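You operate a simulated robot arm through the tools that you are given. There is no shell and no other tool. Be economical: measure what you need, move in short steps, check, and stop when the job is done.

The job below is to be done with a simulated robot arm. You get a single attempt, and the scene is never put back.

JOB
Switch the bath off, drain it and refill it with 4 strokes of water.
Fine: close the drain before refilling; the lid stays open; leave the dial.

Only the result counts: the job must be done as asked and must still hold three seconds after the hand-in. Knocking over, shifting, dropping, spilling or breaking anything else fails it. Lids that push on must go on centred and level and be pressed home; caps that screw on are set level and turned clockwise until they are tight.

ROBOT AND FRAMES
A 7-joint arm with a two-finger parallel gripper, fixed in place. Base frame: the origin is at the foot of the arm, x ahead of it, y to its left, z up. Readings come in m, rad, newtons and seconds.
With the tool pointing down near the work surface it reaches from about 0.24 to 0.68 m from the base axis. Its first joint turns from -1.152 to 1.152 rad. Payload 2.4 kg.
The TCP is the grasp point between the finger pads, 0.03 m short of the fingertips. In the tool frame z runs along the fingers and y along their closing line. The gripper opens to 0.094 m. The fingers are 0.028 m wide and 0.01 m thick; the gripper's body (0.05 by 0.096 m) begins 0.055 m behind the TCP.
Orientation is told as [roll, pitch, yaw] about the base's x, y, z axes, in that order, counted from this pose: with the fingers straight down and closing along the base's y, the tool's x points along the base's -x, its y along +y and its z along -z.

CONTROLS
- The arm moves only by the tool move_arm. Its argument "deltas" is a list of rows, each a list of 3 entries, a list of its own where there are three numbers: the shift along the tool's x, y, z in m, then the turn, a rotation vector about the tool's x, y, z in rad, then the gripper command, from -1 (shut) to 1 (fully open), values between in proportion. In form: [[[x, y, z], [ax, ay, az], hand], ...]. A call has 1 to 8 rows; each row is the pose to reach, as a shift and turn from the pose commanded when the call began, along the tool's axes at that moment. Rows are played at 5 a second. More than 0.05 m and 0.15 rad between two rows, or a gripper value outside its range, and nothing of the call is played. Where a pose cannot be reached the arm comes as near as it can. A force on the tool above 40 N (or 10 N above the force at the start of the call, whichever is more), or a blocked arm, ends the call early, and 0.2 s more pass. The fingers move at their own pace (about 0.153 m/s each) and stop on an object; they squeeze with about 23 N. The grip force told is the motor's: it shows also when the fingers shut on nothing. Time passes only in rows, and 0.2 s behind the last, so rows that repeat a pose let the fingers close. It gives the time, the measured TCP pose, the force on the tool (base axes), the opening and the grip force at its end, in the units of the frame above (readings bear some noise), with the torque about the TCP (base axes, N m) and any sound that the robot's microphone picked up, and new pictures: "views" is both (left out), scene, wrist or none.
- Cameras (640 x 400 px; columns grow to the right, rows downward): "scene" is fixed at [0.0499, 0.4817, 1.4587]; the picture's right is [-0.64, -0.77, 0.00], its down [-0.33, 0.27, -0.90] and it looks along [0.70, -0.58, -0.43] (base axes); focal length 273 px, centre (320, 200). "wrist" rides on the gripper at [0.076, 0.014, -0.103] in the tool frame; the picture's right is [-0.18, 0.98, 0.00], its down [-0.75, -0.14, -0.64] and it looks along [-0.63, -0.12, 0.77] (tool axes); focal length 243 px, centre (320, 200). There is no depth. A picture from a camera that has moved, and an enlarged one, comes with that camera's place and axes in the base frame and with its lens.
- enlarge(camera, box): a new picture of the part [left, top, right, bottom] of that camera's present view, enlarged. No time passes.
- sign_off(): hands the job in; it is judged then, once.

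Work in short steps. Places have to be worked out from the pictures, the camera data and where the tool is seen: move nearer, look again, correct. Check each grasp and each placing, and mend what went wrong. You have 120 turns and 200 pictures in all, those below and enlarged ones among them. Open the gripper and draw the arm clear of the work before you hand the job in, unless the task says otherwise; then end with one line.

The tools are called after "Call:" by a JSON object that holds its "op" and its "data". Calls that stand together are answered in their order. move_arm: Moves the arm, as the interface text tells. Its arguments: {"type":"object","properties":{"deltas":{"type":"array","items":{"type":"array"}},"views":{"type":"string","enum":["both","scene","wrist","none"]}},"required":["deltas"]} The other tools are called the same way: enlarge (camera, box) takes an enlarged picture of a part of a camera's view; sign_off () hands the job in.

At the start:

```text
clock: 0.0
eef_pos: [0.4491, -0.0019, 1.299]
ee_rot: [0.0, 0.001, 0.001]
wrist_force: [-0.5, -1.0, 0.0]
moment: [-0.03, 0.02, 0.01]
width: 0.0942
finger_force: 0.0
```

scene: 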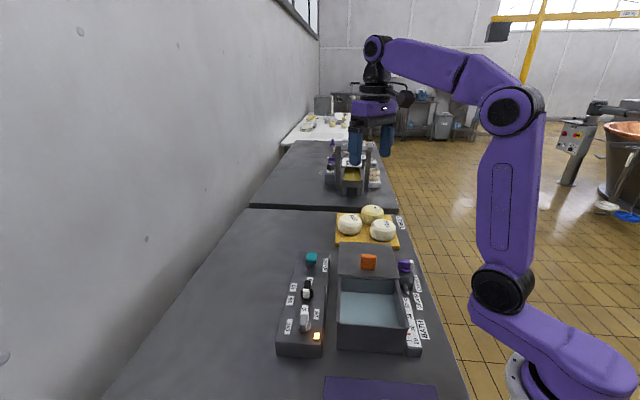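
wrist: 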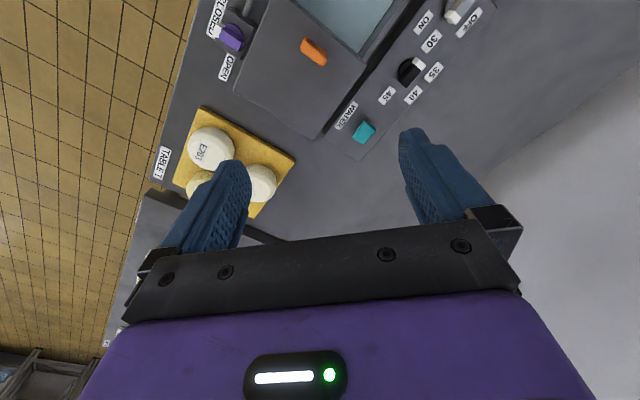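

I see a water bath with a control panel (switch, dial, water pump knob) and a drain lever. I'll enlarge to read the labels.

Call:
{"op": "enlarge", "data": {"camera": "scene", "box": [260, 200, 450, 370]}}

Call:
{"op": "enlarge", "data": {"camera": "wrist", "box": [150, 0, 500, 220]}}

```text
2.35 times, centred on (355, 285) of scene
camera zoom: at [0.0499, 0.4817, 1.4587], right [-0.64, -0.77, 0.0], down [-0.33, 0.27, -0.9], along [0.7, -0.58, -0.43], focal length 643 px, centre (238, 0)
```

zoom: 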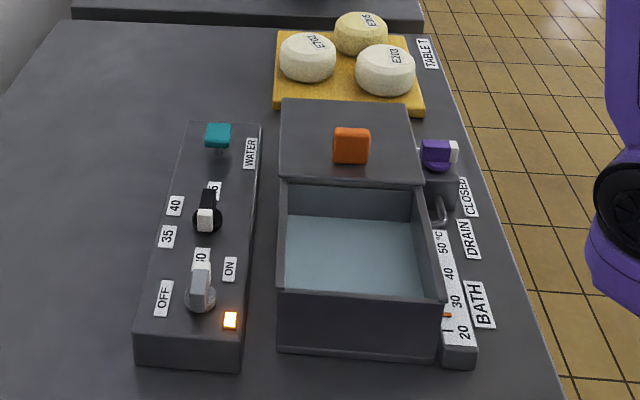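

```text
1.82 times, centred on (325, 110) of wrist
camera zoom: at [0.3721, 0.0118, 1.3988], right [0.18, 0.98, 0.0], down [0.75, -0.14, 0.64], along [0.63, -0.12, -0.77], focal length 441 px, centre (311, 364)
```

zoom: 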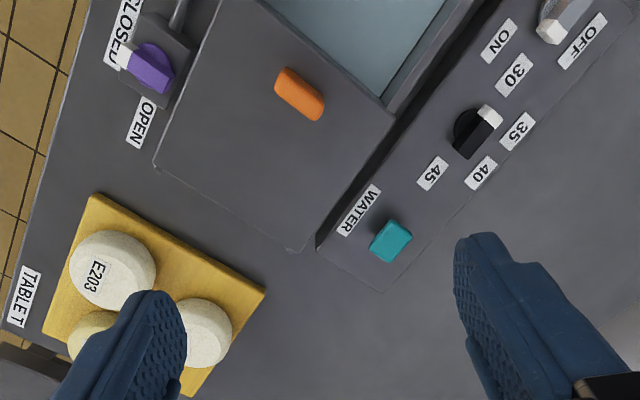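

Triangulated: switch ≈ (0.43, 0.21), water knob ≈ (0.60, 0.06), drain lever ≈ (0.396, -0.136), all at z≈0.92; the unit is yawed about -41°. I'll move the wrist camera closer to look at the switch.

Call:
{"op": "move_arm", "data": {"deltas": [[[0.015, 0.03, 0.025], [0, 0, 0], 1], [[0.03, 0.06, 0.05], [0, 0, 0], 1], [[0.045, 0.09, 0.075], [0, 0, 0], 1], [[0.06, 0.12, 0.1], [0, 0, 0], 1], [[0.075, 0.15, 0.125], [0, 0, 0], 1], [[0.09, 0.18, 0.15], [0, 0, 0], 1]], "views": "both"}}

```text
clock: 1.4
eef_pos: [0.3587, 0.1785, 1.1494]
ee_rot: [0.002, 0.001, -0.001]
wrist_force: [-1.2, 0.1, -0.2]
moment: [0.01, 0.04, 0.02]
width: 0.0941
finger_force: 0.1
camera wrist: at [0.2812, 0.1929, 1.2481], right [0.18, 0.98, 0.0], down [0.75, -0.14, 0.64], along [0.63, -0.12, -0.77], focal length 243 px, centre (320, 200)
```

scene: 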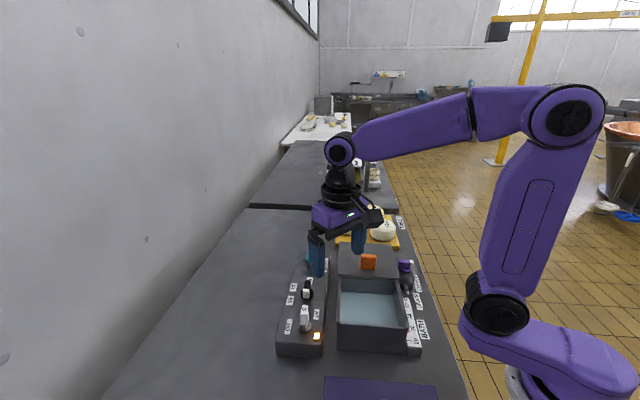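
wrist: 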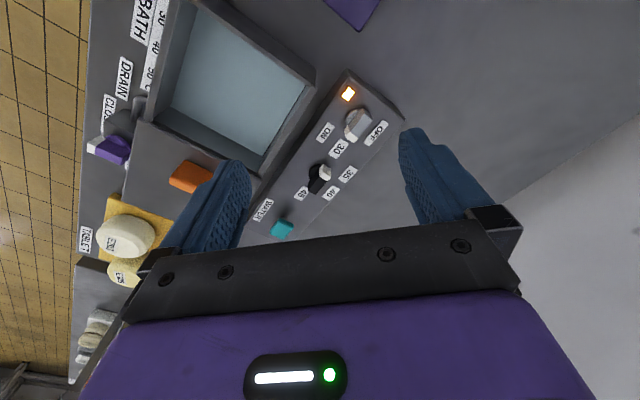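

The switch and panel are well in view; I'll enlarge them.

Call:
{"op": "enlarge", "data": {"camera": "wrist", "box": [240, 60, 420, 250]}}

Call:
{"op": "enlarge", "data": {"camera": "wrist", "box": [70, 60, 230, 180]}}

Call:
{"op": "enlarge", "data": {"camera": "scene", "box": [270, 250, 350, 360]}}

```text
2.11 times, centred on (330, 155) of wrist
camera zoom: at [0.2812, 0.1929, 1.2481], right [0.18, 0.98, 0.0], down [0.75, -0.14, 0.64], along [0.63, -0.12, -0.77], focal length 511 px, centre (299, 295)
```

zoom: 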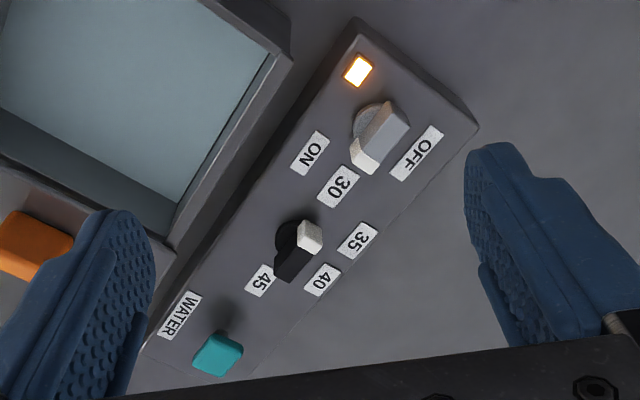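

```text
3.33 times, centred on (150, 120) of wrist
camera zoom: at [0.2812, 0.1929, 1.2481], right [0.18, 0.98, 0.0], down [0.75, -0.14, 0.64], along [0.63, -0.12, -0.77], focal length 809 px, centre (887, 467)
```

zoom: 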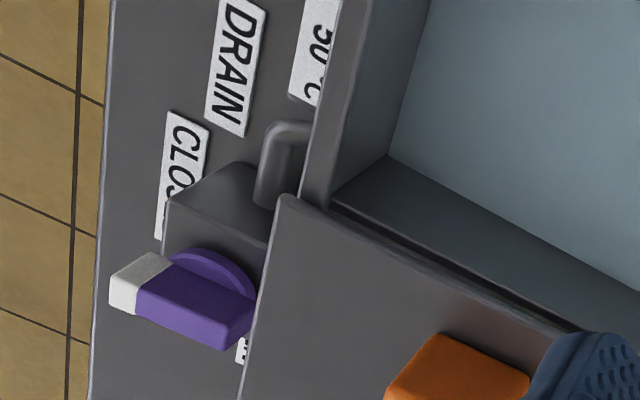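

```text
3.64 times, centred on (310, 305) of scene
camera zoom: at [0.0499, 0.4817, 1.4587], right [-0.64, -0.77, 0.0], down [-0.33, 0.27, -0.9], along [0.7, -0.58, -0.43], focal length 994 px, centre (356, -182)
```

zoom: 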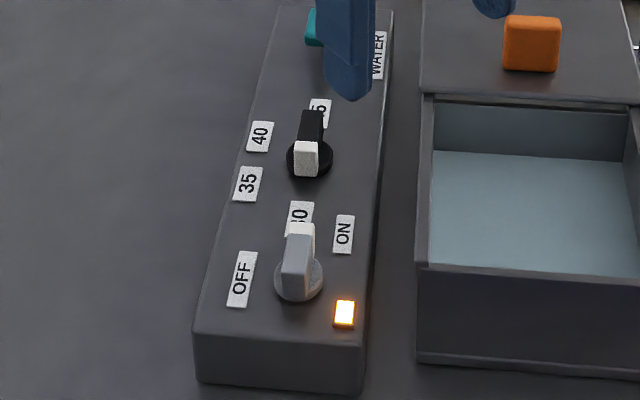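

The bar-knob of the switch points along the panel (ON side, lamp lit), OFF is CCW. I'll place the open gripper above it at yaw ≈ -41° and look again.

Call:
{"op": "move_arm", "data": {"deltas": [[[-0.0125, 0.008, 0.012], [0, 0, 0.143], 1], [[-0.025, 0.016, 0.024], [0, 0, 0.286], 0.6], [[-0.0375, 0.024, 0.036], [0, 0, 0.43], 0.3], [[-0.05, 0.032, 0.048], [0, 0, 0.573], 0.2], [[-0.062, 0.04, 0.06], [0, 0, 0.716], 0.2], [[-0.062, 0.04, 0.06], [0, 0, 0.716], 0.2]]}}

```text
clock: 2.8
eef_pos: [0.4217, 0.2163, 1.0888]
ee_rot: [0.001, 0.0, -0.718]
wrist_force: [0.3, -0.2, -0.5]
moment: [-0.01, -0.02, 0.05]
width: 0.0565
finger_force: 0.1
camera wrist: at [0.3727, 0.2785, 1.1887], right [0.79, 0.62, 0.0], down [0.47, -0.6, 0.64], along [0.4, -0.5, -0.77], focal length 243 px, centre (320, 200)
```

scene: 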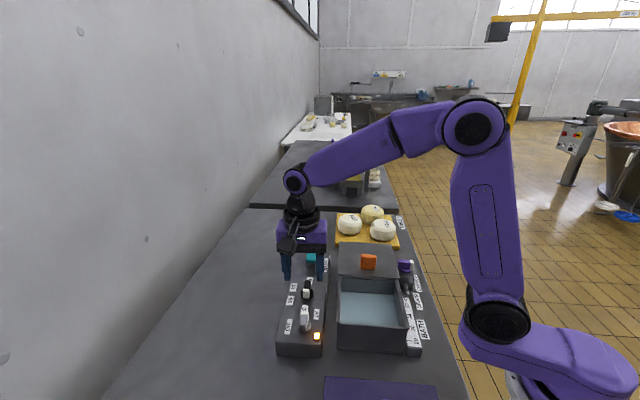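
wrist: 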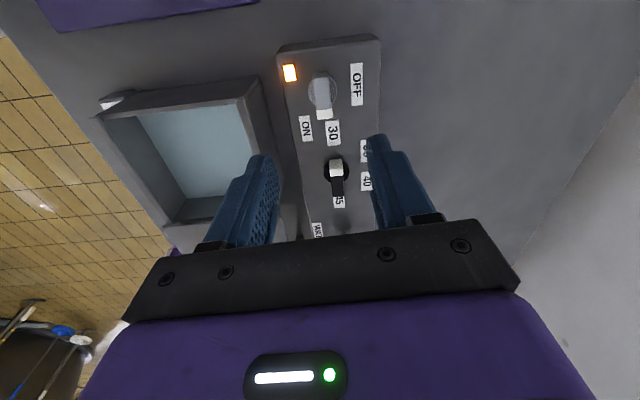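

Knob bar centre ≈ (0.423, 0.2175), top ≈ 0.93. I'll descend to z≈1.00 (tips at 0.97) and look again.

Call:
{"op": "move_arm", "data": {"deltas": [[[0, 0, 0.045], [0, 0, 0], 0.2], [[0, 0.002, 0.088], [0, 0, 0], 0.2]]}}

Call:
{"op": "enlarge", "data": {"camera": "wrist", "box": [220, 40, 420, 240]}}

Call:
{"op": "enlarge", "data": {"camera": "scene", "box": [260, 230, 360, 360]}}

```text
clock: 3.4
eef_pos: [0.4226, 0.22, 1.001]
ee_rot: [0.002, 0.0, -0.716]
wrist_force: [0.1, -0.6, 0.1]
moment: [-0.01, 0.0, -0.01]
width: 0.0566
finger_force: 0.0
camera wrist: at [0.3737, 0.28, 1.1005], right [0.78, 0.62, 0.0], down [0.48, -0.6, 0.64], along [0.4, -0.5, -0.77], focal length 243 px, centre (320, 200)
```

scene: 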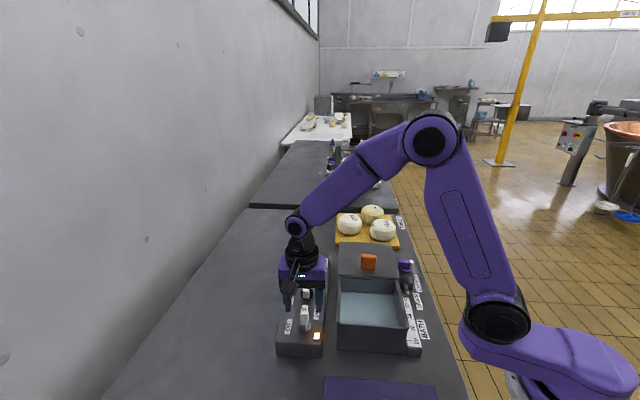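
wrist: 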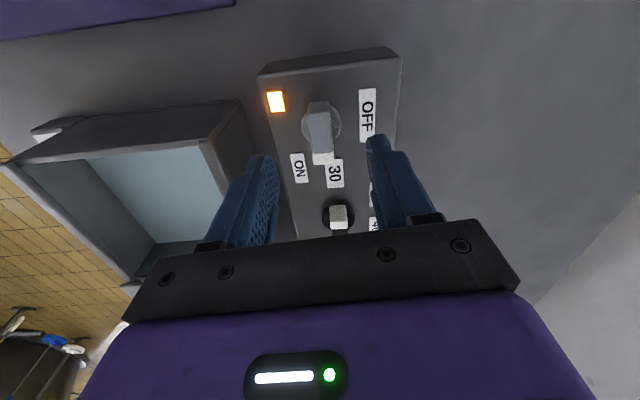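

```text
2.00 times, centred on (320, 140) of wrist
camera zoom: at [0.3737, 0.28, 1.1005], right [0.78, 0.62, 0.0], down [0.48, -0.6, 0.64], along [0.4, -0.5, -0.77], focal length 485 px, centre (320, 320)
```

zoom: 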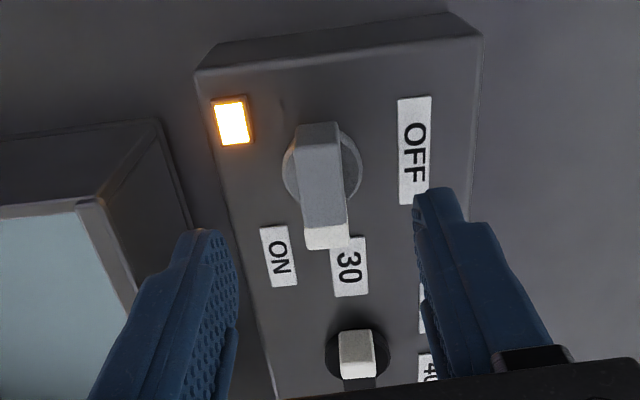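

```text
3.08 times, centred on (310, 295) of scene
camera zoom: at [0.0499, 0.4817, 1.4587], right [-0.64, -0.77, 0.0], down [-0.33, 0.27, -0.9], along [0.7, -0.58, -0.43], focal length 841 px, centre (351, -92)
```

zoom: 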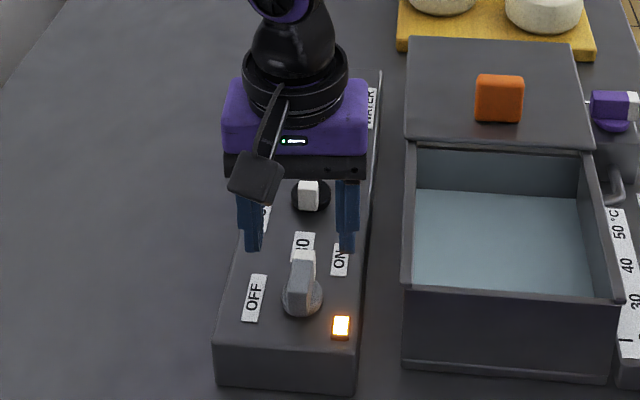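

Panel surface z≈0.900, bar top ≈0.93, centre ≈(0.424, 0.219), TCP is over it. I'll descend to z≈0.943 with a slight yaw correction, and close.

Call:
{"op": "move_arm", "data": {"deltas": [[[0, 0, 0.03], [0, 0, 0.08], 0.2], [[0, 0, 0.058], [0, 0, 0.08], 0.2], [[0, 0, 0.058], [0, 0, 0.08], -0.4], [[0, 0, 0.058], [0, 0, 0.08], -1], [[0, 0, 0.058], [0, 0, 0.08], -1]]}}

Call:
{"op": "enlarge", "data": {"camera": "wrist", "box": [220, 40, 420, 240]}}

```text
clock: 4.6
eef_pos: [0.4227, 0.2205, 0.9439]
ee_rot: [0.002, -0.001, -0.796]
wrist_force: [3.7, 6.9, -3.8]
moment: [0.15, -0.58, 0.06]
width: 0.0301
finger_force: 45.2
camera wrist: at [0.3787, 0.2845, 1.0435], right [0.83, 0.56, 0.0], down [0.43, -0.64, 0.64], along [0.36, -0.53, -0.77], focal length 243 px, centre (320, 200)
```

scene: 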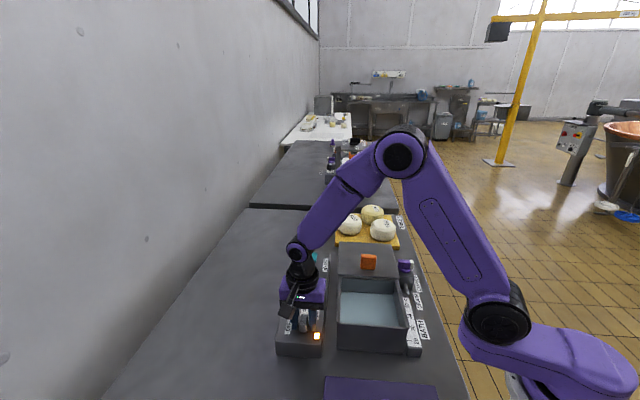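
wrist: 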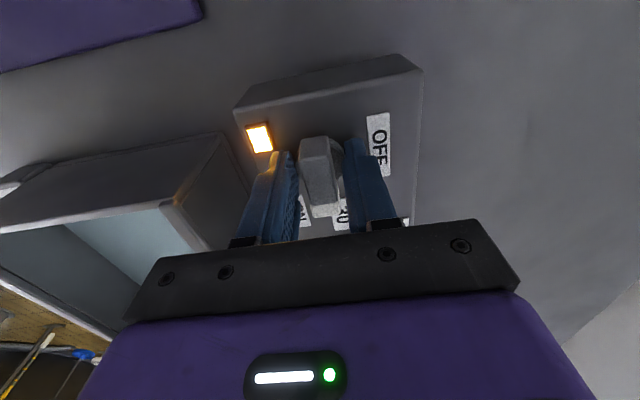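

```text
2.00 times, centred on (320, 140) of wrist
camera zoom: at [0.3787, 0.2845, 1.0435], right [0.83, 0.56, 0.0], down [0.43, -0.64, 0.64], along [0.36, -0.53, -0.77], focal length 485 px, centre (320, 320)
```

zoom: 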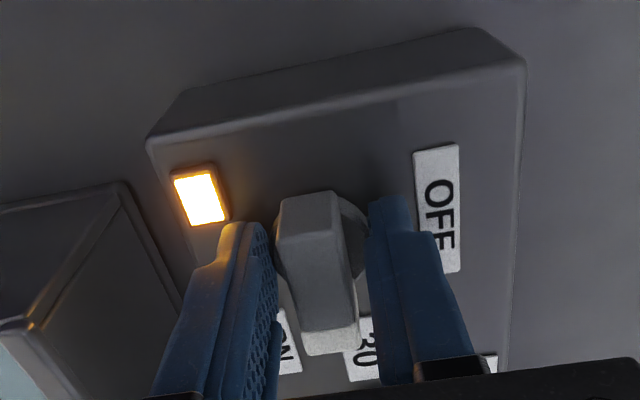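

Width 0.030 suggests the tips caught the round base disc, not the bar. I'll open, rise 9 mm and re-close on the bar.

Call:
{"op": "move_arm", "data": {"deltas": [[[0, 0, 0], [0, 0, 0], 0.1], [[0, 0, -0.009], [0, 0, 0], 0.1], [[0, 0, -0.009], [0, 0, 0], -1], [[0, 0, -0.009], [0, 0, 0], -1], [[0, 0, -0.009], [0, 0, 0], -1]], "views": "none"}}

Call:
{"op": "enlarge", "data": {"camera": "wrist", "box": [220, 40, 420, 240]}}

```text
clock: 5.8
eef_pos: [0.4238, 0.2209, 0.9521]
ee_rot: [0.003, -0.002, -0.795]
wrist_force: [10.7, 7.5, -10.9]
moment: [-0.22, -0.06, 0.65]
width: 0.0158
finger_force: 45.2
```

```text
2.00 times, centred on (320, 140) of wrist
camera zoom: at [0.3787, 0.2843, 1.0522], right [0.83, 0.56, 0.0], down [0.43, -0.64, 0.64], along [0.36, -0.53, -0.77], focal length 485 px, centre (320, 320)
```

zoom: 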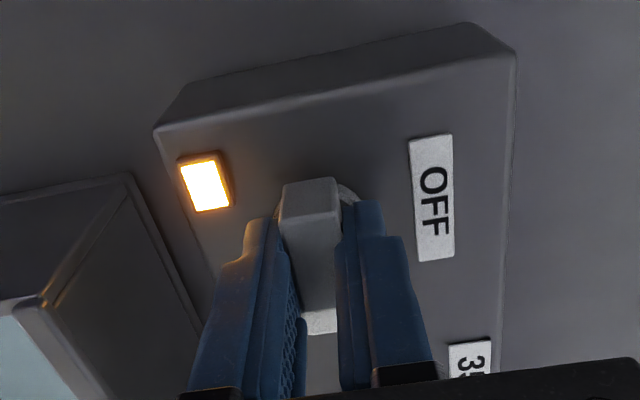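

Now the bar itself is gripped (0.0158). I'll turn it CCW toward OFF in steps and watch the lamp.

Call:
{"op": "move_arm", "data": {"deltas": [[[0, 0.0015, 0], [0, 0, -0.12], -1], [[0, 0.0015, 0], [0, 0, -0.24], -1], [[0, 0.0015, 0], [0, 0, -0.36], -1], [[0, 0.0015, 0], [0, 0, -0.48], -1], [[0, 0.0015, 0], [0, 0, -0.6], -1], [[0, 0.0015, 0], [0, 0, -0.72], -1]], "views": "wrist"}}

```text
clock: 7.2
eef_pos: [0.4221, 0.2191, 0.952]
ee_rot: [0.001, 0.002, -0.074]
wrist_force: [-7.0, -6.7, 21.5]
moment: [-0.04, -0.18, -0.02]
width: 0.0159
finger_force: 45.0
camera wrist: at [0.3471, 0.2392, 1.0524], right [0.26, 0.97, 0.0], down [0.74, -0.2, 0.64], along [0.62, -0.17, -0.77], focal length 243 px, centre (320, 200)
```

wrist: 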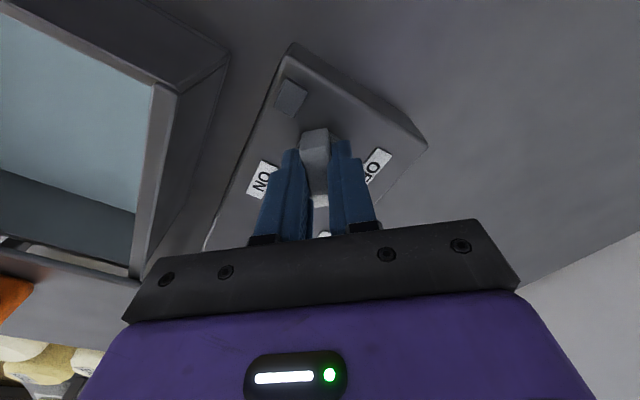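

The lamp is out already. I'll continue gently toward the OFF stop, checking torque.

Call:
{"op": "move_arm", "data": {"deltas": [[[0, 0, 0], [0, 0, -0.08], -1], [[0, 0, 0], [0, 0, -0.16], -1], [[0, 0, 0], [0, 0, -0.24], -1]], "views": "wrist"}}

```text
clock: 8.0
eef_pos: [0.4223, 0.2174, 0.9525]
ee_rot: [-0.001, 0.001, 0.166]
wrist_force: [-13.8, -12.9, 34.1]
moment: [-0.05, -0.35, 0.01]
width: 0.0158
finger_force: 45.2
camera wrist: at [0.3446, 0.2207, 1.0524], right [0.02, 1.0, 0.0], down [0.77, -0.01, 0.64], along [0.64, -0.01, -0.77], focal length 243 px, centre (320, 200)
```

wrist: 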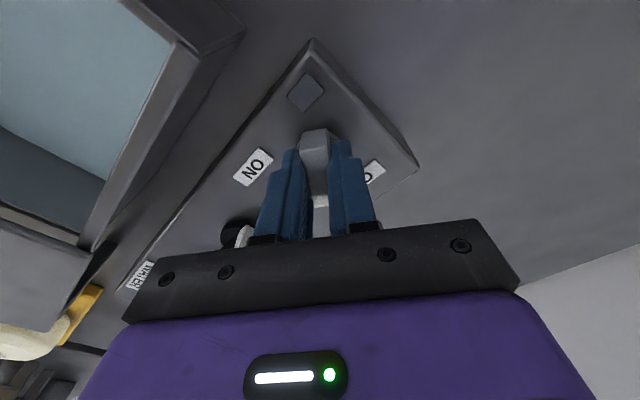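

Vertical load built up to 34 N; I'll release to unload and inspect the knob position.

Call:
{"op": "move_arm", "data": {"deltas": [[[0, 0, 0], [0, 0, 0], 0.0], [[0, 0, 0], [0, 0, 0], 0.1], [[0, 0, -0.04], [0, 0, 0], 0.1], [[0, 0, -0.07], [0, 0, 0], 0.1]], "views": "none"}}

Call:
{"op": "enlarge", "data": {"camera": "wrist", "box": [220, 40, 420, 240]}}

Call:
{"op": "enlarge", "data": {"camera": "scene", "box": [260, 230, 360, 360]}}

```text
clock: 9.0
eef_pos: [0.425, 0.2203, 1.023]
ee_rot: [0.0, -0.001, 0.165]
wrist_force: [-0.6, -0.2, 0.4]
moment: [0.02, -0.01, 0.02]
width: 0.0517
finger_force: 0.1
```

```text
2.00 times, centred on (320, 140) of wrist
camera zoom: at [0.3452, 0.2214, 1.1223], right [0.02, 1.0, 0.0], down [0.77, -0.02, 0.64], along [0.64, -0.01, -0.77], focal length 485 px, centre (320, 320)
```

zoom: 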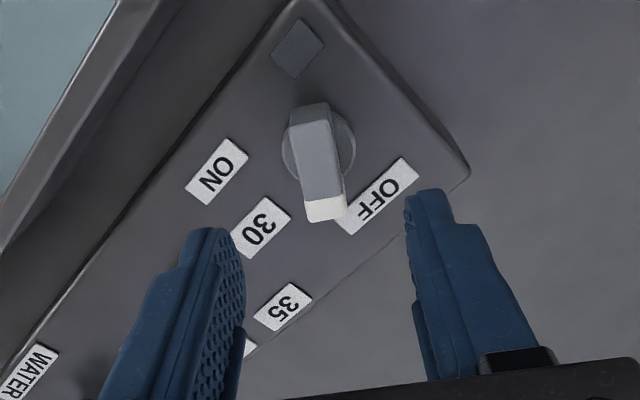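

```text
3.08 times, centred on (310, 295) of scene
camera zoom: at [0.0499, 0.4817, 1.4587], right [-0.64, -0.77, 0.0], down [-0.33, 0.27, -0.9], along [0.7, -0.58, -0.43], focal length 841 px, centre (351, -92)
```

zoom: 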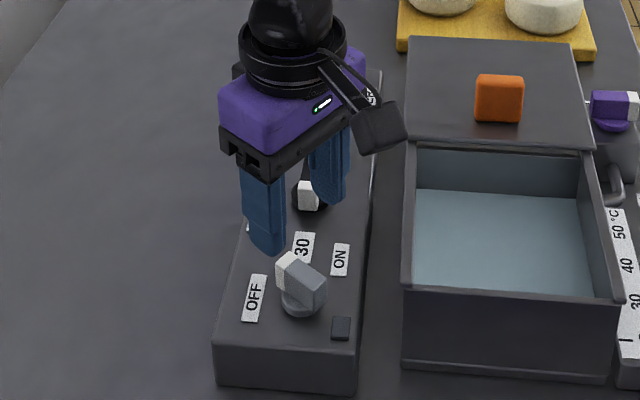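

The lamp is off, knob at about +8° with OFF at about +40° yet no stop reached. I'll regrip better centred and turn further.

Call:
{"op": "move_arm", "data": {"deltas": [[[0.0018, -0.0015, 0.04], [0, 0, 0], 0.1], [[0.0018, -0.0015, 0.068], [0, 0, 0], 0.1], [[0.0018, -0.0015, 0.068], [0, 0, 0], -1], [[0.0018, -0.0015, 0.068], [0, 0, 0], -1], [[0.0018, -0.0015, 0.068], [0, 0, -0.12], -1], [[0.0018, -0.0015, 0.068], [0, 0, -0.24], -1], [[0.0018, -0.0015, 0.068], [0, 0, -0.36], -1]], "views": "wrist"}}

```text
clock: 10.6
eef_pos: [0.4234, 0.2185, 0.9539]
ee_rot: [0.001, -0.001, 0.526]
wrist_force: [4.3, 6.1, 8.5]
moment: [-0.45, 1.13, 0.02]
width: 0.0158
finger_force: 45.6
camera wrist: at [0.3487, 0.1925, 1.0543], right [-0.33, 0.94, 0.0], down [0.72, 0.26, 0.64], along [0.61, 0.22, -0.77], focal length 243 px, centre (320, 200)
```

wrist: 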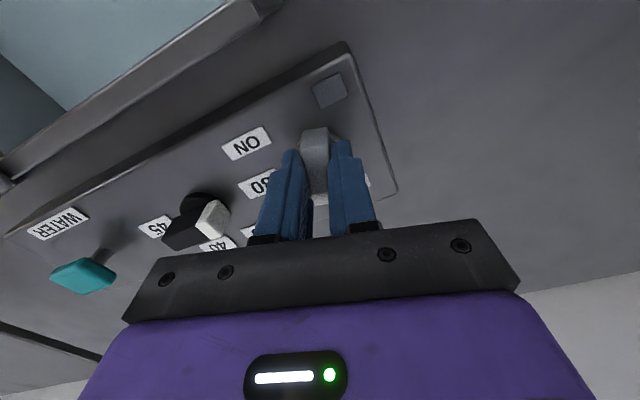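

No stop yet; continue a bit to about +43°.

Call:
{"op": "move_arm", "data": {"deltas": [[[0, 0, 0], [0, 0, -0.1], -1], [[0, 0, 0], [0, 0, -0.2], -1], [[0, 0, 0], [0, 0, -0.28], -1]], "views": "wrist"}}

```text
clock: 11.4
eef_pos: [0.424, 0.2187, 0.9542]
ee_rot: [0.0, -0.002, 0.801]
wrist_force: [6.2, 2.7, 17.7]
moment: [-0.37, 0.31, -1.24]
width: 0.016
finger_force: 45.6
camera wrist: at [0.3584, 0.1732, 1.0541], right [-0.58, 0.82, 0.0], down [0.62, 0.44, 0.64], along [0.53, 0.37, -0.76], focal length 243 px, centre (320, 200)
```

wrist: 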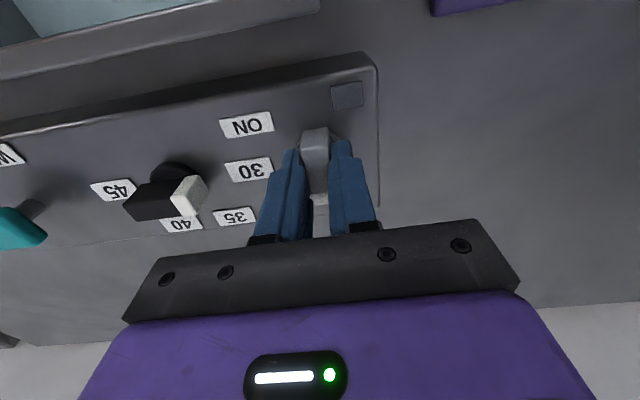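

Torque -1.24 Nm: the end stop at OFF is reached (90° turn). I'll release, rise, and check.

Call:
{"op": "move_arm", "data": {"deltas": [[[0, 0, 0], [0, 0, 0], 0.1], [[0, 0, 0], [0, 0, 0], 0.2], [[0, 0, -0.045], [0, 0, 0], 0.2], [[0, 0, -0.09], [0, 0, 0], 0.2], [[0, 0, -0.125], [0, 0, 0], 0.2], [[0.03, -0.025, -0.14], [0, 0, 0], 0.2], [[0.065, -0.055, -0.14], [0, 0, 0], 0.2]], "views": "scene"}}

Call:
{"op": "enlarge", "data": {"camera": "scene", "box": [260, 230, 440, 360]}}

```text
clock: 13.0
eef_pos: [0.4151, 0.1325, 1.0949]
ee_rot: [0.0, 0.001, 0.805]
wrist_force: [0.4, -0.4, 0.3]
moment: [0.01, -0.01, 0.0]
width: 0.0564
finger_force: 0.1
```

scene: 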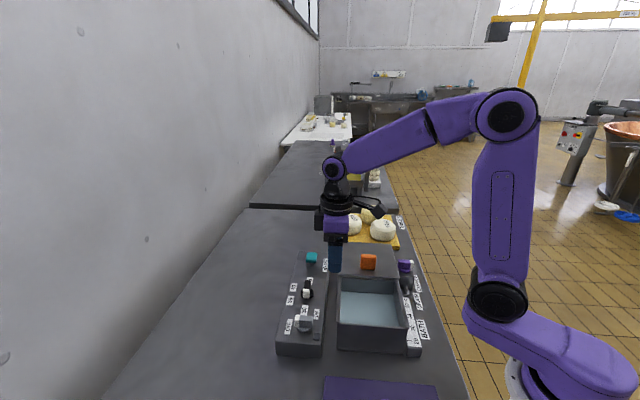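

```text
3.08 times, centred on (350, 295) of scene
camera zoom: at [0.0499, 0.4818, 1.4587], right [-0.64, -0.77, 0.0], down [-0.33, 0.27, -0.9], along [0.7, -0.58, -0.43], focal length 841 px, centre (228, -92)
```

zoom: 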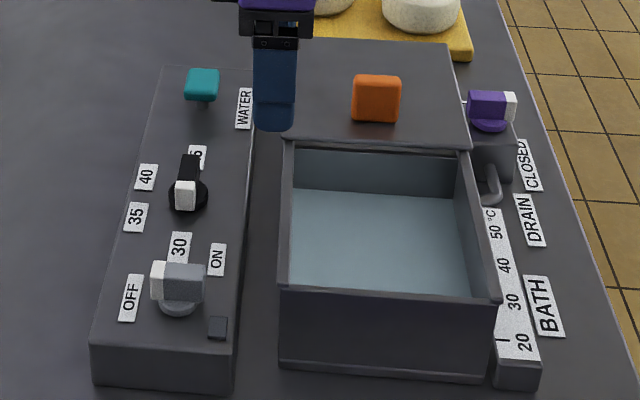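

Switch is fully at OFF with lamp out. Next I move over the drain lever to inspect it.

Call:
{"op": "move_arm", "data": {"deltas": [[[0.032, -0.027, 0], [0, 0, 0], 0.2], [[0.065, -0.054, 0], [0, 0, 0], 0.2], [[0.097, -0.081, 0], [0, 0, 0], 0.2], [[0.13, -0.108, 0], [0, 0, 0], 0.2], [[0.162, -0.135, 0], [0, 0, 0], 0.2], [[0.194, -0.162, 0.01], [0, 0, 0], 0.2]]}}

Call:
{"op": "enlarge", "data": {"camera": "wrist", "box": [220, 40, 420, 240]}}

```text
clock: 14.4
eef_pos: [0.3995, -0.1204, 1.0838]
ee_rot: [-0.001, 0.001, 0.805]
wrist_force: [0.6, 0.8, 0.1]
moment: [0.02, 0.02, 0.02]
width: 0.0562
finger_force: 0.0
camera wrist: at [0.3346, -0.1646, 1.1837], right [-0.58, 0.81, 0.0], down [0.62, 0.45, 0.64], along [0.52, 0.37, -0.77], focal length 243 px, centre (320, 200)
```

scene: 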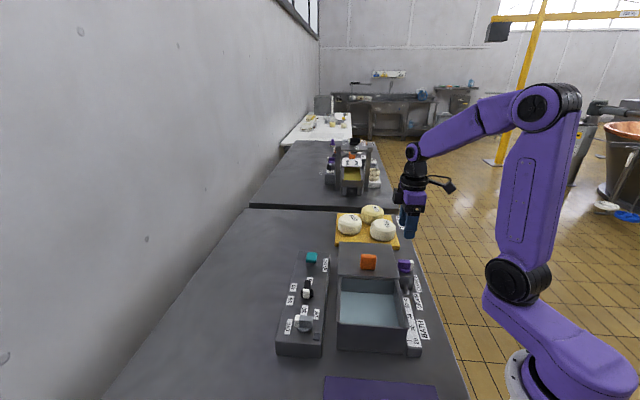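
wrist: 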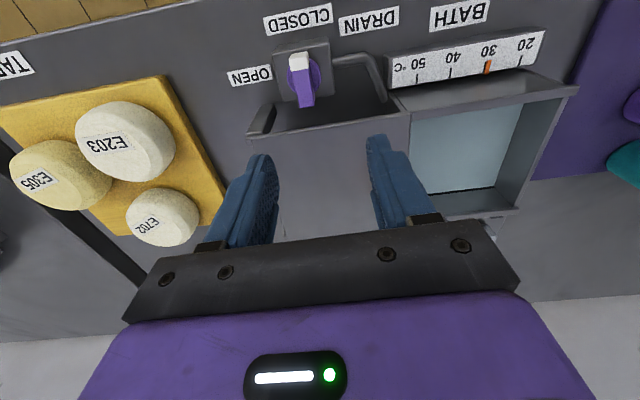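

```text
2.00 times, centred on (320, 140) of wrist
camera zoom: at [0.3346, -0.1646, 1.1837], right [-0.58, 0.81, 0.0], down [0.62, 0.45, 0.64], along [0.52, 0.37, -0.77], focal length 485 px, centre (320, 320)
```

zoom: 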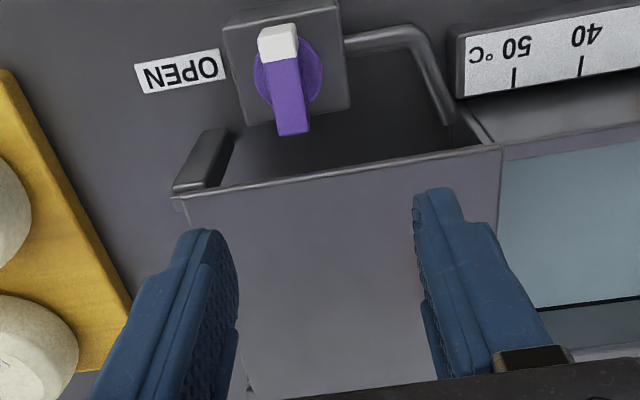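

Drain lever centre ≈ (0.395, -0.142), bar pointing at CLOSED with the tool yaw aligned; OPEN is 90° CCW. I'll descend to z≈1.0 above it.

Call:
{"op": "move_arm", "data": {"deltas": [[[0.0187, -0.0117, 0.02], [0, 0, 0], 0.1], [[0.0187, -0.0117, 0.06], [0, 0, 0], 0.1], [[0.0187, -0.0117, 0.084], [0, 0, 0], 0.1]], "views": "scene"}}

Call:
{"op": "enlarge", "data": {"camera": "wrist", "box": [220, 40, 420, 240]}}

Call:
{"op": "enlarge", "data": {"camera": "scene", "box": [360, 220, 440, 300]}}

```text
clock: 15.2
eef_pos: [0.3946, -0.1396, 0.9989]
ee_rot: [-0.002, 0.001, 0.805]
wrist_force: [0.2, -0.2, 0.4]
moment: [0.01, -0.03, 0.03]
width: 0.0518
finger_force: 0.0
```

scene: 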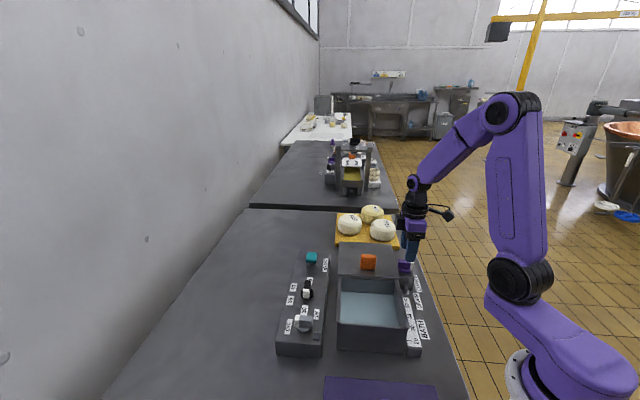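

```text
2.00 times, centred on (320, 140) of wrist
camera zoom: at [0.3307, -0.1848, 1.0988], right [-0.58, 0.81, 0.0], down [0.62, 0.45, 0.64], along [0.52, 0.37, -0.77], focal length 485 px, centre (320, 320)
```

zoom: 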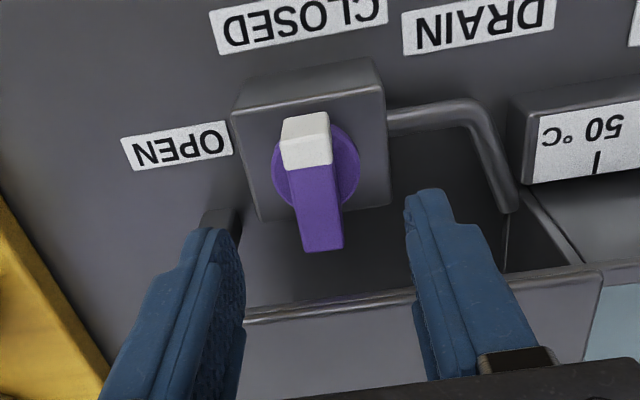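

```text
5.00 times, centred on (400, 260) of scene
camera zoom: at [0.0499, 0.4817, 1.4587], right [-0.64, -0.77, 0.0], down [-0.33, 0.27, -0.9], along [0.7, -0.58, -0.43], focal length 1367 px, centre (-80, -100)
```

zoom: 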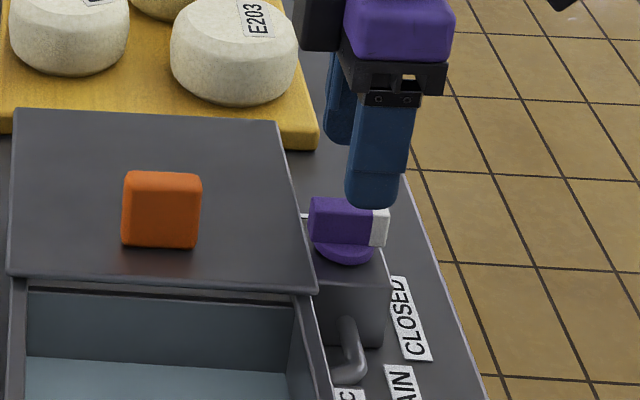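

Geometry matches the switch (bar top ≈0.932). I'll shift a few mm, descend to z≈0.953 and grip the lever.

Call:
{"op": "move_arm", "data": {"deltas": [[[0.0027, -0.0022, 0.025], [0, 0, 0], 0.1], [[0.0027, -0.0022, 0.046], [0, 0, 0], 0.1], [[0.0027, -0.0022, 0.046], [0, 0, 0], -1], [[0.0027, -0.0022, 0.046], [0, 0, 0], -1], [[0.0027, -0.0022, 0.046], [0, 0, 0], -1]], "views": "wrist"}}

```text
clock: 16.4
eef_pos: [0.394, -0.1434, 0.954]
ee_rot: [0.001, 0.001, 0.804]
wrist_force: [-2.2, 0.7, -4.1]
moment: [0.17, -0.34, -0.03]
width: 0.0158
finger_force: 45.2
camera wrist: at [0.33, -0.1884, 1.0537], right [-0.58, 0.81, 0.0], down [0.63, 0.44, 0.64], along [0.52, 0.37, -0.77], focal length 243 px, centre (320, 200)
```

wrist: 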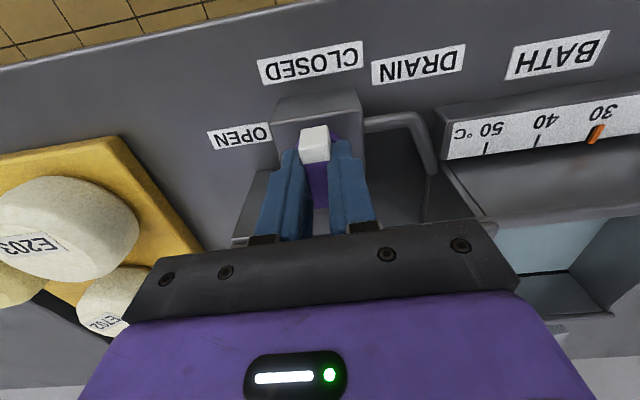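

Good grip with low forces. Now turn CCW in small steps.

Call:
{"op": "move_arm", "data": {"deltas": [[[0, 0, 0], [0, 0, -0.12], -1], [[0, 0, 0], [0, 0, -0.24], -1], [[0, 0, 0], [0, 0, -0.36], -1], [[0, 0, 0], [0, 0, -0.48], -1], [[0, 0, 0], [0, 0, -0.6], -1], [[0, 0, 0], [0, 0, -0.72], -1], [[0, 0, 0], [0, 0, -0.8], -1]], "views": "wrist"}}

```text
clock: 18.0
eef_pos: [0.3968, -0.1437, 0.9541]
ee_rot: [-0.003, 0.002, 1.606]
wrist_force: [20.4, -4.4, -15.4]
moment: [1.16, 0.08, -0.07]
width: 0.016
finger_force: 45.4
camera wrist: at [0.3829, -0.2207, 1.0537], right [-0.99, 0.15, 0.0], down [0.11, 0.76, 0.64], along [0.1, 0.63, -0.77], focal length 243 px, centre (320, 200)
```

wrist: 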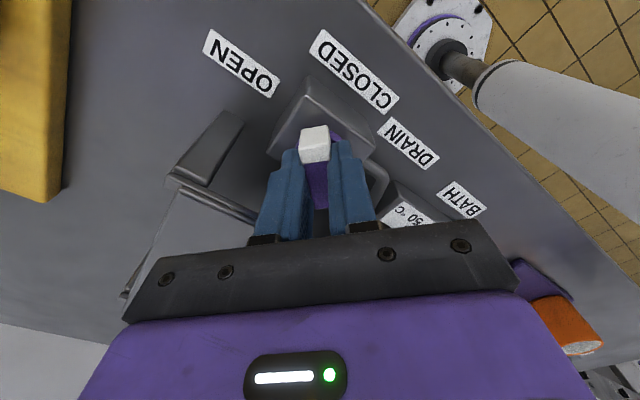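

Turning works; side load 20 N in +x, so I shift the axis 3 mm in +x and keep turning.

Call:
{"op": "move_arm", "data": {"deltas": [[[0, -0.003, 0], [0, 0, -0.1], -1], [[0, -0.003, 0], [0, 0, -0.2], -1], [[0, -0.003, 0], [0, 0, -0.3], -1], [[0, -0.003, 0], [0, 0, -0.4], -1], [[0, -0.003, 0], [0, 0, -0.5], -1], [[0, -0.003, 0], [0, 0, -0.6], -1], [[0, -0.003, 0], [0, 0, -0.7], -1], [[0, -0.003, 0], [0, 0, -0.78], -1]], "views": "both"}}

```text
clock: 19.8
eef_pos: [0.3977, -0.1416, 0.9539]
ee_rot: [-0.001, 0.003, 2.38]
wrist_force: [11.3, -0.5, 3.8]
moment: [0.04, -0.01, -1.57]
width: 0.016
finger_force: 45.1
camera wrist: at [0.4418, -0.2063, 1.0538], right [-0.81, -0.58, 0.0], down [-0.45, 0.62, 0.64], along [-0.37, 0.52, -0.77], focal length 243 px, centre (320, 200)
```

scene: 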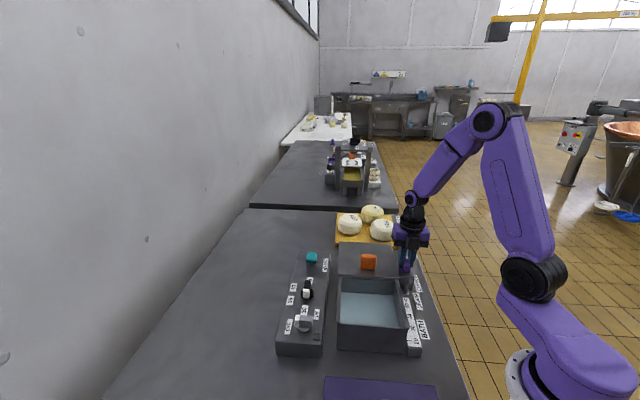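
wrist: 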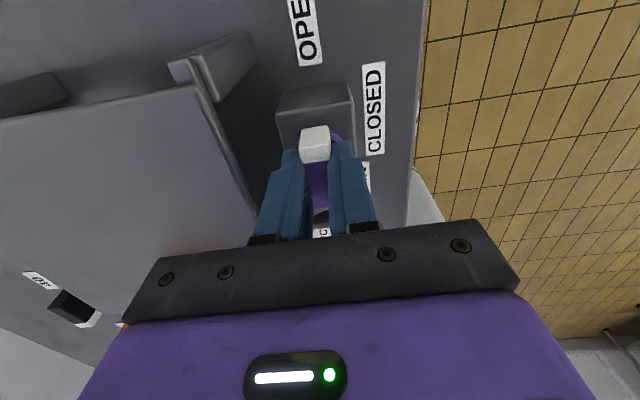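

Torque -1.57 Nm: OPEN stop reached. I'll keep the grip, ease the load, wait and watch the water level.

Call:
{"op": "move_arm", "data": {"deltas": [[[0, -0.001, 0], [0, 0, 0.05], -1], [[0, -0.001, 0], [0, 0, 0.05], -1], [[0, -0.001, 0], [0, 0, 0.05], -1], [[0, -0.001, 0], [0, 0, 0.05], -1], [[0, -0.001, 0], [0, 0, 0.05], -1], [[0, -0.001, 0], [0, 0, 0.05], -1], [[0, -0.001, 0], [0, 0, 0.05], -1], [[0, -0.001, 0], [0, 0, 0.05], -1]], "views": "none"}}

Call:
{"op": "enlarge", "data": {"camera": "scene", "box": [320, 240, 430, 360]}}

```text
clock: 21.6
eef_pos: [0.3973, -0.1434, 0.9543]
ee_rot: [0.001, 0.001, 2.335]
wrist_force: [3.8, -9.4, 12.4]
moment: [-0.55, -0.37, 0.03]
width: 0.0157
finger_force: 45.0
```

```text
3.33 times, centred on (375, 300) of scene
camera zoom: at [0.0498, 0.4816, 1.4588], right [-0.64, -0.77, 0.0], down [-0.33, 0.27, -0.9], along [0.7, -0.58, -0.43], focal length 911 px, centre (137, -133)
```

zoom: 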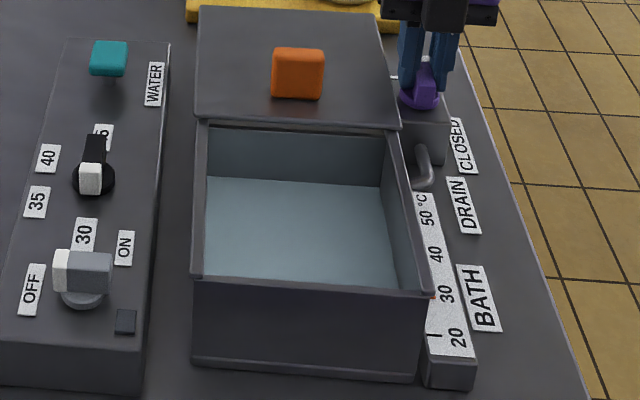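

The waterline is falling. I keep waiting.

Call:
{"op": "move_arm", "data": {"deltas": [[[0, 0, 0], [0, 0, 0], -1], [[0, 0, 0], [0, 0, 0], -1], [[0, 0, 0], [0, 0, 0], -1], [[0, 0, 0], [0, 0, 0], -1], [[0, 0, 0], [0, 0, 0], -1], [[0, 0, 0], [0, 0, 0], -1], [[0, 0, 0], [0, 0, 0], -1], [[0, 0, 0], [0, 0, 0], -1]], "views": "none"}}

Call:
{"op": "move_arm", "data": {"deltas": [[[0, 0, 0], [0, 0, 0], -1], [[0, 0, 0], [0, 0, 0], -1], [[0, 0, 0], [0, 0, 0], -1], [[0, 0, 0], [0, 0, 0], -1], [[0, 0, 0], [0, 0, 0], -1], [[0, 0, 0], [0, 0, 0], -1], [[0, 0, 0], [0, 0, 0], -1], [[0, 0, 0], [0, 0, 0], -1]], "views": "none"}}

Call:
{"op": "enlarge", "data": {"camera": "scene", "box": [320, 240, 430, 360]}}

```text
clock: 23.4
eef_pos: [0.3976, -0.1436, 0.9539]
ee_rot: [0.001, -0.001, 2.335]
wrist_force: [2.5, -12.8, 15.1]
moment: [-0.18, 0.12, 0.08]
width: 0.0157
finger_force: 45.1
```

```text
clock: 25.2
eef_pos: [0.3986, -0.1436, 0.9547]
ee_rot: [-0.001, -0.001, 2.333]
wrist_force: [1.6, -14.2, 14.5]
moment: [-0.37, -0.06, 0.06]
width: 0.0159
finger_force: 44.7
```

```text
3.33 times, centred on (375, 300) of scene
camera zoom: at [0.0498, 0.4814, 1.4588], right [-0.64, -0.77, 0.0], down [-0.33, 0.27, -0.9], along [0.7, -0.58, -0.43], focal length 911 px, centre (137, -133)
```

zoom: 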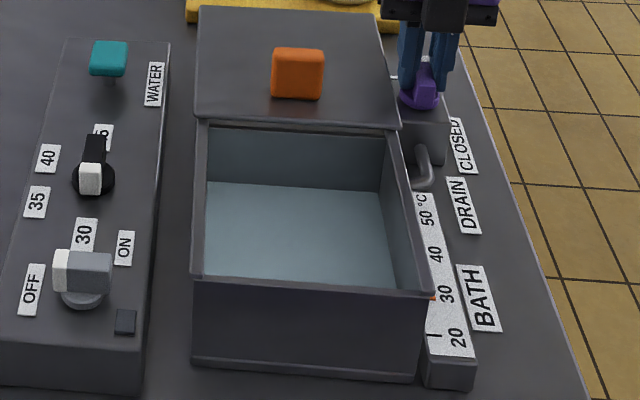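

The drain is slow; continue waiting.

Call:
{"op": "move_arm", "data": {"deltas": [[[0, 0, 0], [0, 0, 0], -1], [[0, 0, 0], [0, 0, 0], -1], [[0, 0, 0], [0, 0, 0], -1], [[0, 0, 0], [0, 0, 0], -1], [[0, 0, 0], [0, 0, 0], -1], [[0, 0, 0], [0, 0, 0], -1], [[0, 0, 0], [0, 0, 0], -1], [[0, 0, 0], [0, 0, 0], -1]], "views": "none"}}

Call:
{"op": "move_arm", "data": {"deltas": [[[0, 0, 0], [0, 0, 0], -1], [[0, 0, 0], [0, 0, 0], -1], [[0, 0, 0], [0, 0, 0], -1], [[0, 0, 0], [0, 0, 0], -1], [[0, 0, 0], [0, 0, 0], -1], [[0, 0, 0], [0, 0, 0], -1], [[0, 0, 0], [0, 0, 0], -1], [[0, 0, 0], [0, 0, 0], -1]], "views": "none"}}

Call:
{"op": "move_arm", "data": {"deltas": [[[0, 0, 0], [0, 0, 0], -1], [[0, 0, 0], [0, 0, 0], -1], [[0, 0, 0], [0, 0, 0], -1], [[0, 0, 0], [0, 0, 0], -1], [[0, 0, 0], [0, 0, 0], -1], [[0, 0, 0], [0, 0, 0], -1], [[0, 0, 0], [0, 0, 0], -1], [[0, 0, 0], [0, 0, 0], -1]], "views": "none"}}

Call:
{"op": "move_arm", "data": {"deltas": [[[0, 0, 0], [0, 0, 0], -1], [[0, 0, 0], [0, 0, 0], -1], [[0, 0, 0], [0, 0, 0], -1], [[0, 0, 0], [0, 0, 0], -1], [[0, 0, 0], [0, 0, 0], -1], [[0, 0, 0], [0, 0, 0], -1], [[0, 0, 0], [0, 0, 0], -1], [[0, 0, 0], [0, 0, 0], -1]], "views": "none"}}

Call:
{"op": "enlarge", "data": {"camera": "scene", "box": [320, 240, 430, 360]}}

```text
clock: 27.0
eef_pos: [0.3967, -0.1434, 0.9548]
ee_rot: [0.001, 0.001, 2.334]
wrist_force: [1.3, -15.8, 13.5]
moment: [-0.39, -0.09, 0.06]
width: 0.0158
finger_force: 44.9
```

```text
clock: 28.8
eef_pos: [0.3985, -0.1444, 0.9542]
ee_rot: [0.0, -0.001, 2.332]
wrist_force: [1.2, -16.3, 13.1]
moment: [-0.38, -0.02, 0.05]
width: 0.0156
finger_force: 45.2
```

```text
clock: 30.6
eef_pos: [0.3971, -0.1441, 0.9534]
ee_rot: [0.0, 0.001, 2.333]
wrist_force: [0.9, -15.1, 11.8]
moment: [-0.4, -0.05, 0.08]
width: 0.0157
finger_force: 45.2
```

```text
clock: 32.4
eef_pos: [0.3969, -0.1437, 0.9548]
ee_rot: [0.0, 0.001, 2.333]
wrist_force: [0.4, -14.7, 10.0]
moment: [-0.37, -0.01, 0.06]
width: 0.0158
finger_force: 44.9
```

```text
3.33 times, centred on (375, 300) of scene
camera zoom: at [0.0498, 0.4814, 1.4589], right [-0.64, -0.77, 0.0], down [-0.33, 0.27, -0.9], along [0.7, -0.58, -0.43], focal length 911 px, centre (137, -133)
```

zoom: 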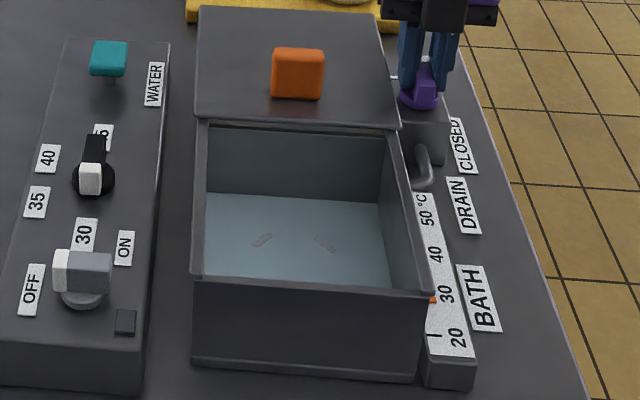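

The water drops steadily and something at the bottom is emerging. Continue waiting.

Call:
{"op": "move_arm", "data": {"deltas": [[[0, 0, 0], [0, 0, 0], -1], [[0, 0, 0], [0, 0, 0], -1], [[0, 0, 0], [0, 0, 0], -1], [[0, 0, 0], [0, 0, 0], -1], [[0, 0, 0], [0, 0, 0], -1], [[0, 0, 0], [0, 0, 0], -1], [[0, 0, 0], [0, 0, 0], -1], [[0, 0, 0], [0, 0, 0], -1]], "views": "none"}}

Call:
{"op": "move_arm", "data": {"deltas": [[[0, 0, 0], [0, 0, 0], -1], [[0, 0, 0], [0, 0, 0], -1], [[0, 0, 0], [0, 0, 0], -1], [[0, 0, 0], [0, 0, 0], -1], [[0, 0, 0], [0, 0, 0], -1], [[0, 0, 0], [0, 0, 0], -1], [[0, 0, 0], [0, 0, 0], -1], [[0, 0, 0], [0, 0, 0], -1]], "views": "none"}}

Call:
{"op": "move_arm", "data": {"deltas": [[[0, 0, 0], [0, 0, 0], -1], [[0, 0, 0], [0, 0, 0], -1], [[0, 0, 0], [0, 0, 0], -1], [[0, 0, 0], [0, 0, 0], -1], [[0, 0, 0], [0, 0, 0], -1], [[0, 0, 0], [0, 0, 0], -1], [[0, 0, 0], [0, 0, 0], -1], [[0, 0, 0], [0, 0, 0], -1]], "views": "none"}}

Call:
{"op": "move_arm", "data": {"deltas": [[[0, 0, 0], [0, 0, 0], -1], [[0, 0, 0], [0, 0, 0], -1], [[0, 0, 0], [0, 0, 0], -1], [[0, 0, 0], [0, 0, 0], -1], [[0, 0, 0], [0, 0, 0], -1], [[0, 0, 0], [0, 0, 0], -1], [[0, 0, 0], [0, 0, 0], -1], [[0, 0, 0], [0, 0, 0], -1]], "views": "none"}}

Call:
{"op": "enlarge", "data": {"camera": "scene", "box": [320, 240, 430, 360]}}

```text
clock: 34.2
eef_pos: [0.3976, -0.1426, 0.9553]
ee_rot: [-0.001, 0.0, 2.334]
wrist_force: [0.7, -14.2, 9.2]
moment: [-0.33, 0.0, 0.08]
width: 0.0158
finger_force: 44.6
```

```text
clock: 36.0
eef_pos: [0.3973, -0.1433, 0.9542]
ee_rot: [0.0, -0.001, 2.332]
wrist_force: [0.5, -13.9, 8.3]
moment: [-0.37, -0.01, 0.05]
width: 0.0157
finger_force: 44.9
```

```text
clock: 37.8
eef_pos: [0.3981, -0.1432, 0.9544]
ee_rot: [-0.001, -0.001, 2.335]
wrist_force: [-0.6, -13.7, 6.8]
moment: [-0.31, -0.01, 0.05]
width: 0.0158
finger_force: 44.9
```

```text
clock: 39.6
eef_pos: [0.3984, -0.143, 0.9541]
ee_rot: [-0.001, 0.001, 2.333]
wrist_force: [0.4, -13.5, 6.0]
moment: [-0.34, -0.03, 0.05]
width: 0.0159
finger_force: 45.1
```

```text
3.33 times, centred on (375, 300) of scene
camera zoom: at [0.0498, 0.4814, 1.4588], right [-0.64, -0.77, 0.0], down [-0.33, 0.27, -0.9], along [0.7, -0.58, -0.43], focal length 911 px, centre (137, -133)
```

zoom: 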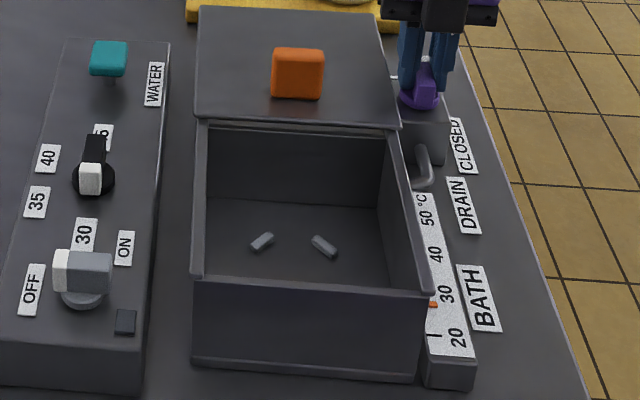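

The bath is empty. I'll wait briefly, then turn the lever back CW to CLOSED.

Call:
{"op": "move_arm", "data": {"deltas": [[[0, 0, 0], [0, 0, 0], -1], [[0, 0, 0], [0, 0, 0.12], -1], [[0, 0, 0], [0, 0, 0.24], -1], [[0, 0, 0], [0, 0, 0.36], -1], [[0, 0, 0], [0, 0, 0.48], -1], [[0, 0, 0], [0, 0, 0.6], -1], [[0, 0, 0], [0, 0, 0.72], -1], [[0, 0, 0], [0, 0, 0.8], -1]], "views": "none"}}

```text
clock: 41.4
eef_pos: [0.3962, -0.144, 0.9547]
ee_rot: [0.002, -0.002, 1.53]
wrist_force: [-13.6, -20.9, 3.1]
moment: [-0.25, 0.05, 0.06]
width: 0.0159
finger_force: 44.7
```

Continue turning CW with a small correction for side load.

Call:
{"op": "move_arm", "data": {"deltas": [[[0.002, 0.0015, 0], [0, 0, 0.12], -1], [[0.002, 0.0015, 0], [0, 0, 0.24], -1], [[0.002, 0.0015, 0], [0, 0, 0.36], -1], [[0.002, 0.0015, 0], [0, 0, 0.48], -1], [[0.002, 0.0015, 0], [0, 0, 0.6], -1], [[0.002, 0.0015, 0], [0, 0, 0.7], -1], [[0.002, 0.0015, 0], [0, 0, 0.77], -1]], "views": "wrist"}}

```text
clock: 43.0
eef_pos: [0.3935, -0.1435, 0.9543]
ee_rot: [0.003, 0.003, 0.772]
wrist_force: [-21.1, 8.8, 11.9]
moment: [0.12, -0.56, 1.42]
width: 0.0158
finger_force: 45.2
camera wrist: at [0.3293, -0.1861, 1.0539], right [-0.55, 0.83, 0.0], down [0.64, 0.42, 0.64], along [0.53, 0.36, -0.77], focal length 243 px, centre (320, 200)
```

wrist: 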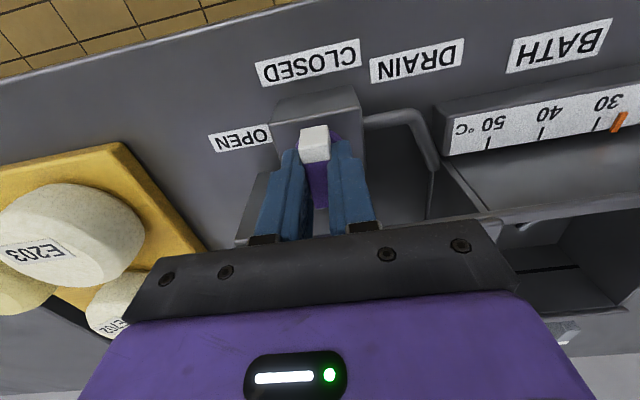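

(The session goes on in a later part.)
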